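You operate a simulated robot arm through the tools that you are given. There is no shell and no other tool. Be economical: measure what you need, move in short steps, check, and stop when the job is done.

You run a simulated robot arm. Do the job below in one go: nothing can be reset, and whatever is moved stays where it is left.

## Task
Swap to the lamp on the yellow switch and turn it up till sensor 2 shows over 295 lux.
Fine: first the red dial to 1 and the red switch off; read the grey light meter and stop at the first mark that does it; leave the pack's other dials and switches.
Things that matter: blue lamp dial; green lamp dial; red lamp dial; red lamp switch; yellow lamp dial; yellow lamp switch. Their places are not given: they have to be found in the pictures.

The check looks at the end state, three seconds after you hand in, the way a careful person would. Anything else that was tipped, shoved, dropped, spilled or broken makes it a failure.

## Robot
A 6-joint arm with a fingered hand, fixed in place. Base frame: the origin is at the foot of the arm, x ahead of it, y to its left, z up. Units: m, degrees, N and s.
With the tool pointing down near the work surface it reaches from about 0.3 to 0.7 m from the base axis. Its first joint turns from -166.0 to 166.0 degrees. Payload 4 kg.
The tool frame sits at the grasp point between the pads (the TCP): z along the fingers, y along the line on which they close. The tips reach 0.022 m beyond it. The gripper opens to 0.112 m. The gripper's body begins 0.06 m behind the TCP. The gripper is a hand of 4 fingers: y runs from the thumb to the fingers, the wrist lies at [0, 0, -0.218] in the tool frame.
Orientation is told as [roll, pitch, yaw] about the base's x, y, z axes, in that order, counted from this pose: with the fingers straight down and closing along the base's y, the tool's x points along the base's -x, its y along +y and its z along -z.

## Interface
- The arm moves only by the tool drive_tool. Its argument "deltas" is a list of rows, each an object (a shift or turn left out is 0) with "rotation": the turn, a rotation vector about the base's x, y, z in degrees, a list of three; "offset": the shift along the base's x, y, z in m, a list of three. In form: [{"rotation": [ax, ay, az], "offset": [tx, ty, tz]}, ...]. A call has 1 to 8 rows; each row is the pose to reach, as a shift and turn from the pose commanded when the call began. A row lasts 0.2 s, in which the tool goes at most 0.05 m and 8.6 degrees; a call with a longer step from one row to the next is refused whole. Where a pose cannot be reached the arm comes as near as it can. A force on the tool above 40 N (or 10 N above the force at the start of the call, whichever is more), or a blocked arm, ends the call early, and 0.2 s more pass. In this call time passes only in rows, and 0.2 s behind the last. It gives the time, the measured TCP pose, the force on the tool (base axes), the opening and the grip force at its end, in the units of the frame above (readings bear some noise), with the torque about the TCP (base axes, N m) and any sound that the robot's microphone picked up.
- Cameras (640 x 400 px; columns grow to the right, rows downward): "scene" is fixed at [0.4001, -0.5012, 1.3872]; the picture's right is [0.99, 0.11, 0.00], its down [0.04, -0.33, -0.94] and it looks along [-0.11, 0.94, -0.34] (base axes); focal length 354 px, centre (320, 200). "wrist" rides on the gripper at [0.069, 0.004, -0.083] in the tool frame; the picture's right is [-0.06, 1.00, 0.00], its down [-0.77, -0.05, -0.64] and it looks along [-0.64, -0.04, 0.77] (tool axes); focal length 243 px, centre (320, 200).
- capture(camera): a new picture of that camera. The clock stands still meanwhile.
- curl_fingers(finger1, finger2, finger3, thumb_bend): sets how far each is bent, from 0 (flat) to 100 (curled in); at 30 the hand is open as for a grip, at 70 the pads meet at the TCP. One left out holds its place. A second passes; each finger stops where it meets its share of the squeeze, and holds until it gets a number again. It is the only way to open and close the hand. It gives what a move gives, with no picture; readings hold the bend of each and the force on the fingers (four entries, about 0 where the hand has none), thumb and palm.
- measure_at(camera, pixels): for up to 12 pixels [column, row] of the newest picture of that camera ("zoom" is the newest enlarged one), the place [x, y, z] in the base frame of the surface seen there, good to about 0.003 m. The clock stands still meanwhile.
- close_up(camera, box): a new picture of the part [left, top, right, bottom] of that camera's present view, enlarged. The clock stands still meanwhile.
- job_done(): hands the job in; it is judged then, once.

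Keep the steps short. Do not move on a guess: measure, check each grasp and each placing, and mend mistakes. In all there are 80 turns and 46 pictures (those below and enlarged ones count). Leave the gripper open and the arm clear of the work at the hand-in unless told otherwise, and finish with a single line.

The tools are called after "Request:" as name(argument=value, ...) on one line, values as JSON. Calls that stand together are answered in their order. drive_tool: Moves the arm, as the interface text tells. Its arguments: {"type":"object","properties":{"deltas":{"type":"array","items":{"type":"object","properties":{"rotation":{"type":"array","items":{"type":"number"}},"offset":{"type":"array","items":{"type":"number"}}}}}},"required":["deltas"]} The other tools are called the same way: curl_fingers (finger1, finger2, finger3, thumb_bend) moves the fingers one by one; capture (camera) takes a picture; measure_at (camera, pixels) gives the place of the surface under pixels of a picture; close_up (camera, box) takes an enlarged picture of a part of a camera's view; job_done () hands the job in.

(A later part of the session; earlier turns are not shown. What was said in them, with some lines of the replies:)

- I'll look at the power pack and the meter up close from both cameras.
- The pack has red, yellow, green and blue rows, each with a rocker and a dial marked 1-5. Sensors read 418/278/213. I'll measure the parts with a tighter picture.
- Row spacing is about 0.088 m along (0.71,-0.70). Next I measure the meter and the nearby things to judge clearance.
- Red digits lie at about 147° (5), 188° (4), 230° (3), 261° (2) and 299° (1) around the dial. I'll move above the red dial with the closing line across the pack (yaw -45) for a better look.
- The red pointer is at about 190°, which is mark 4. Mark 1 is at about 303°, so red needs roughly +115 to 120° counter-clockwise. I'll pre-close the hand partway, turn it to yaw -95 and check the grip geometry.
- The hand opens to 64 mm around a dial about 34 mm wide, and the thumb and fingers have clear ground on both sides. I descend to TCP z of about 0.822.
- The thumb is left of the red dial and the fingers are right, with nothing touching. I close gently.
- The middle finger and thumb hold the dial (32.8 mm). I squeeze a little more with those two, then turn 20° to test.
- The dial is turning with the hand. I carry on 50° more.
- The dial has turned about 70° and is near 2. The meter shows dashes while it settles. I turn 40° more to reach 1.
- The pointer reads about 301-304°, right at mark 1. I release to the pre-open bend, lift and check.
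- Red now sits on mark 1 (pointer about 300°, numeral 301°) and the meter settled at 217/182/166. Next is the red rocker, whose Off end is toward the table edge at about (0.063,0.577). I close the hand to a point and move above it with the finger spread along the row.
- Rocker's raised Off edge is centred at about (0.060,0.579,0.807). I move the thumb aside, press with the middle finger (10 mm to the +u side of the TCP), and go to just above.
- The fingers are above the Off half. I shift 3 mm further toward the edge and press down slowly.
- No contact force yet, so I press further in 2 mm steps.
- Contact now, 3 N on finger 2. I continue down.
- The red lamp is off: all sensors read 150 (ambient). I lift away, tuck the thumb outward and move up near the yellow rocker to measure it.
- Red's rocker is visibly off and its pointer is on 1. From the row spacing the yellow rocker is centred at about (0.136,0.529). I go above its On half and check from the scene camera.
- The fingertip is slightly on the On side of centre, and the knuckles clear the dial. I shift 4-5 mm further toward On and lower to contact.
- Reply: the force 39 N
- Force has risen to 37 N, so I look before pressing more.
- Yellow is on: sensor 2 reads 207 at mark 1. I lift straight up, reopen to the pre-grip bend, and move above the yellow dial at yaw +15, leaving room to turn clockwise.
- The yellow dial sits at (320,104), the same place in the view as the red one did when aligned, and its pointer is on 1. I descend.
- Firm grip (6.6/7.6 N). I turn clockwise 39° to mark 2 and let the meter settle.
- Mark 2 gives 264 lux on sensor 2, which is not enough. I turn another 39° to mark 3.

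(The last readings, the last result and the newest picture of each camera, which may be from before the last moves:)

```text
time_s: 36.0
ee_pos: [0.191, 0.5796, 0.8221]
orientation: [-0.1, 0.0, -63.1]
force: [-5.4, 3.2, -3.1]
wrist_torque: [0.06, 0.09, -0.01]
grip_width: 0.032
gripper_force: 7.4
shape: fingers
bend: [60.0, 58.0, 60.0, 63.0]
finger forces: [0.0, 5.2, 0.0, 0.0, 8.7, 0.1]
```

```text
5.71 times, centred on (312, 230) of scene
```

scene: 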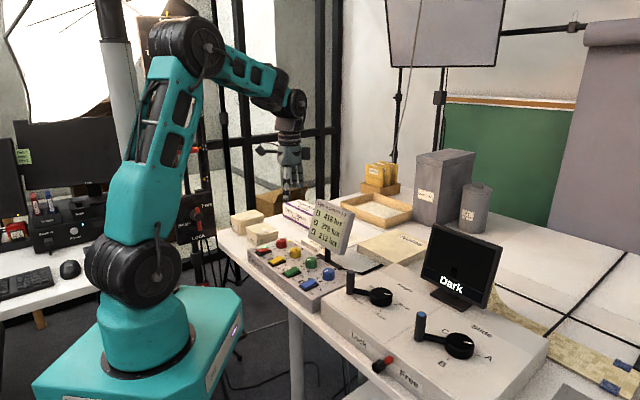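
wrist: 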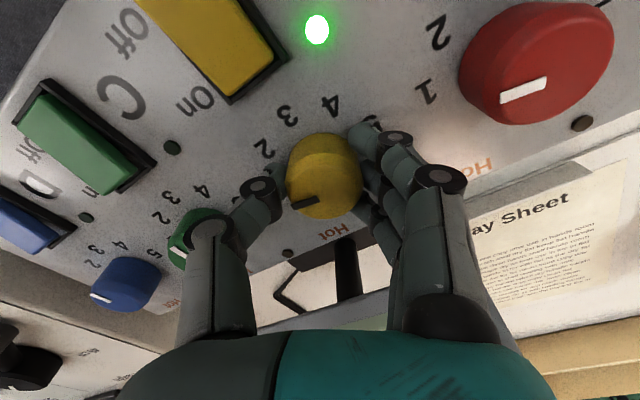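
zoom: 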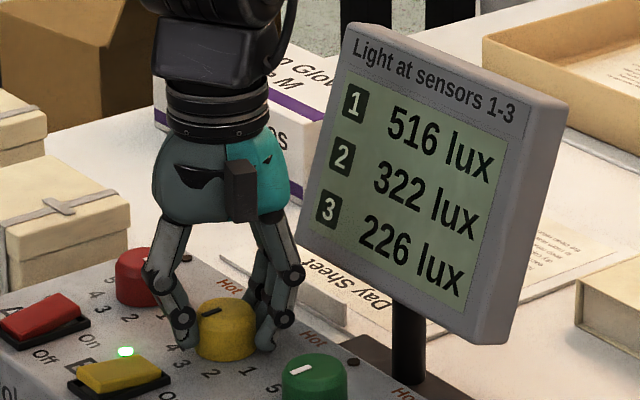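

Sensor 2 shows 322 lux at mark 3, over 295. I release, lift clear and check all the dials.

Request:
curl_fingers(finger1=48, finger2=48, finger3=48, thumb_bend=48)

Request:
drive_tool(deltas=[{"offset": [0, 0, 0.03]}, {"offset": [0, 0, 0.07]}, {"offset": [0, 0, 0.11]}, {"offset": [-0.02, -0.02, 0.15]}, {"offset": [-0.04, -0.04, 0.19]}])

Request:
curl_fingers(finger1=30, finger2=30, finger3=30, thumb_bend=30)

Request:
close_up(camera="wrist", box=[160, 0, 480, 200])

Request:
close_up(camera="scene", box=[230, 190, 390, 290])

```text
time_s: 37.0
ee_pos: [0.1901, 0.5802, 0.8225]
orientation: [0.0, 0.0, -63.0]
force: [0.4, 0.3, -0.9]
wrist_torque: [0.01, -0.01, 0.0]
grip_width: 0.0621
gripper_force: 0.0
shape: fingers
bend: [48.0, 48.0, 48.0, 48.0]
finger forces: [0.0, 0.0, 0.0, 0.1, 0.1, 0.0]
```

```text
time_s: 38.2
ee_pos: [0.1511, 0.5382, 1.0119]
orientation: [0.0, -0.1, -63.0]
force: [-0.3, -0.2, -0.6]
wrist_torque: [0.0, -0.04, 0.01]
grip_width: 0.0625
gripper_force: 0.1
shape: fingers
bend: [48.0, 48.0, 48.0, 48.0]
finger forces: [0.0, 0.0, 0.0, 0.1, 0.0, 0.0]
```

```text
time_s: 39.2
ee_pos: [0.1518, 0.5377, 1.0124]
orientation: [0.0, 0.0, -63.1]
force: [0.0, -0.4, -0.1]
wrist_torque: [-0.02, 0.02, -0.02]
grip_width: 0.1125
gripper_force: 0.0
shape: fingers
bend: [30.0, 30.0, 30.0, 30.0]
finger forces: [0.0, 0.1, 0.1, 0.1, 0.1, 0.1]
```

```text
2.00 times, centred on (320, 100) of wrist
```

zoom: 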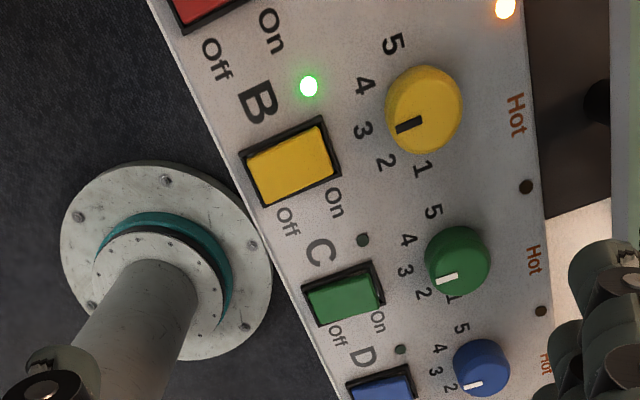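

```text
4.00 times, centred on (310, 240) of scene
```

zoom: 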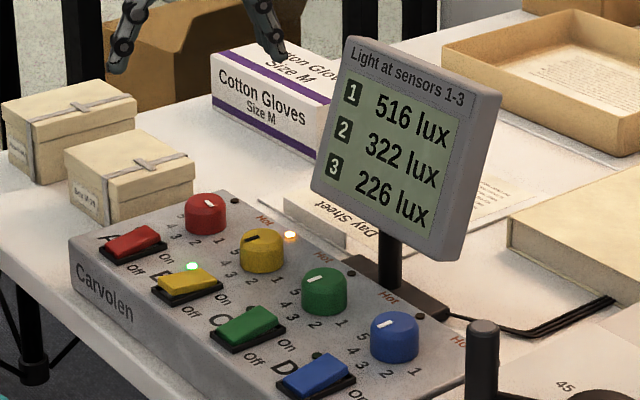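

The final check looks right: red dial on 1 and its switch off, yellow switch on with its dial on 3, green and blue unchanged, and sensor 2 steady at 322 lux. The hand is open and clear, so I hand in.

Request:
job_done()

```text
The job is handed in.
```

Done: red dial is on 1 and its switch is off; the yellow lamp is on at mark 3, the first mark over 295, with sensor 2 at 322 lux (mark 2 gave 264).
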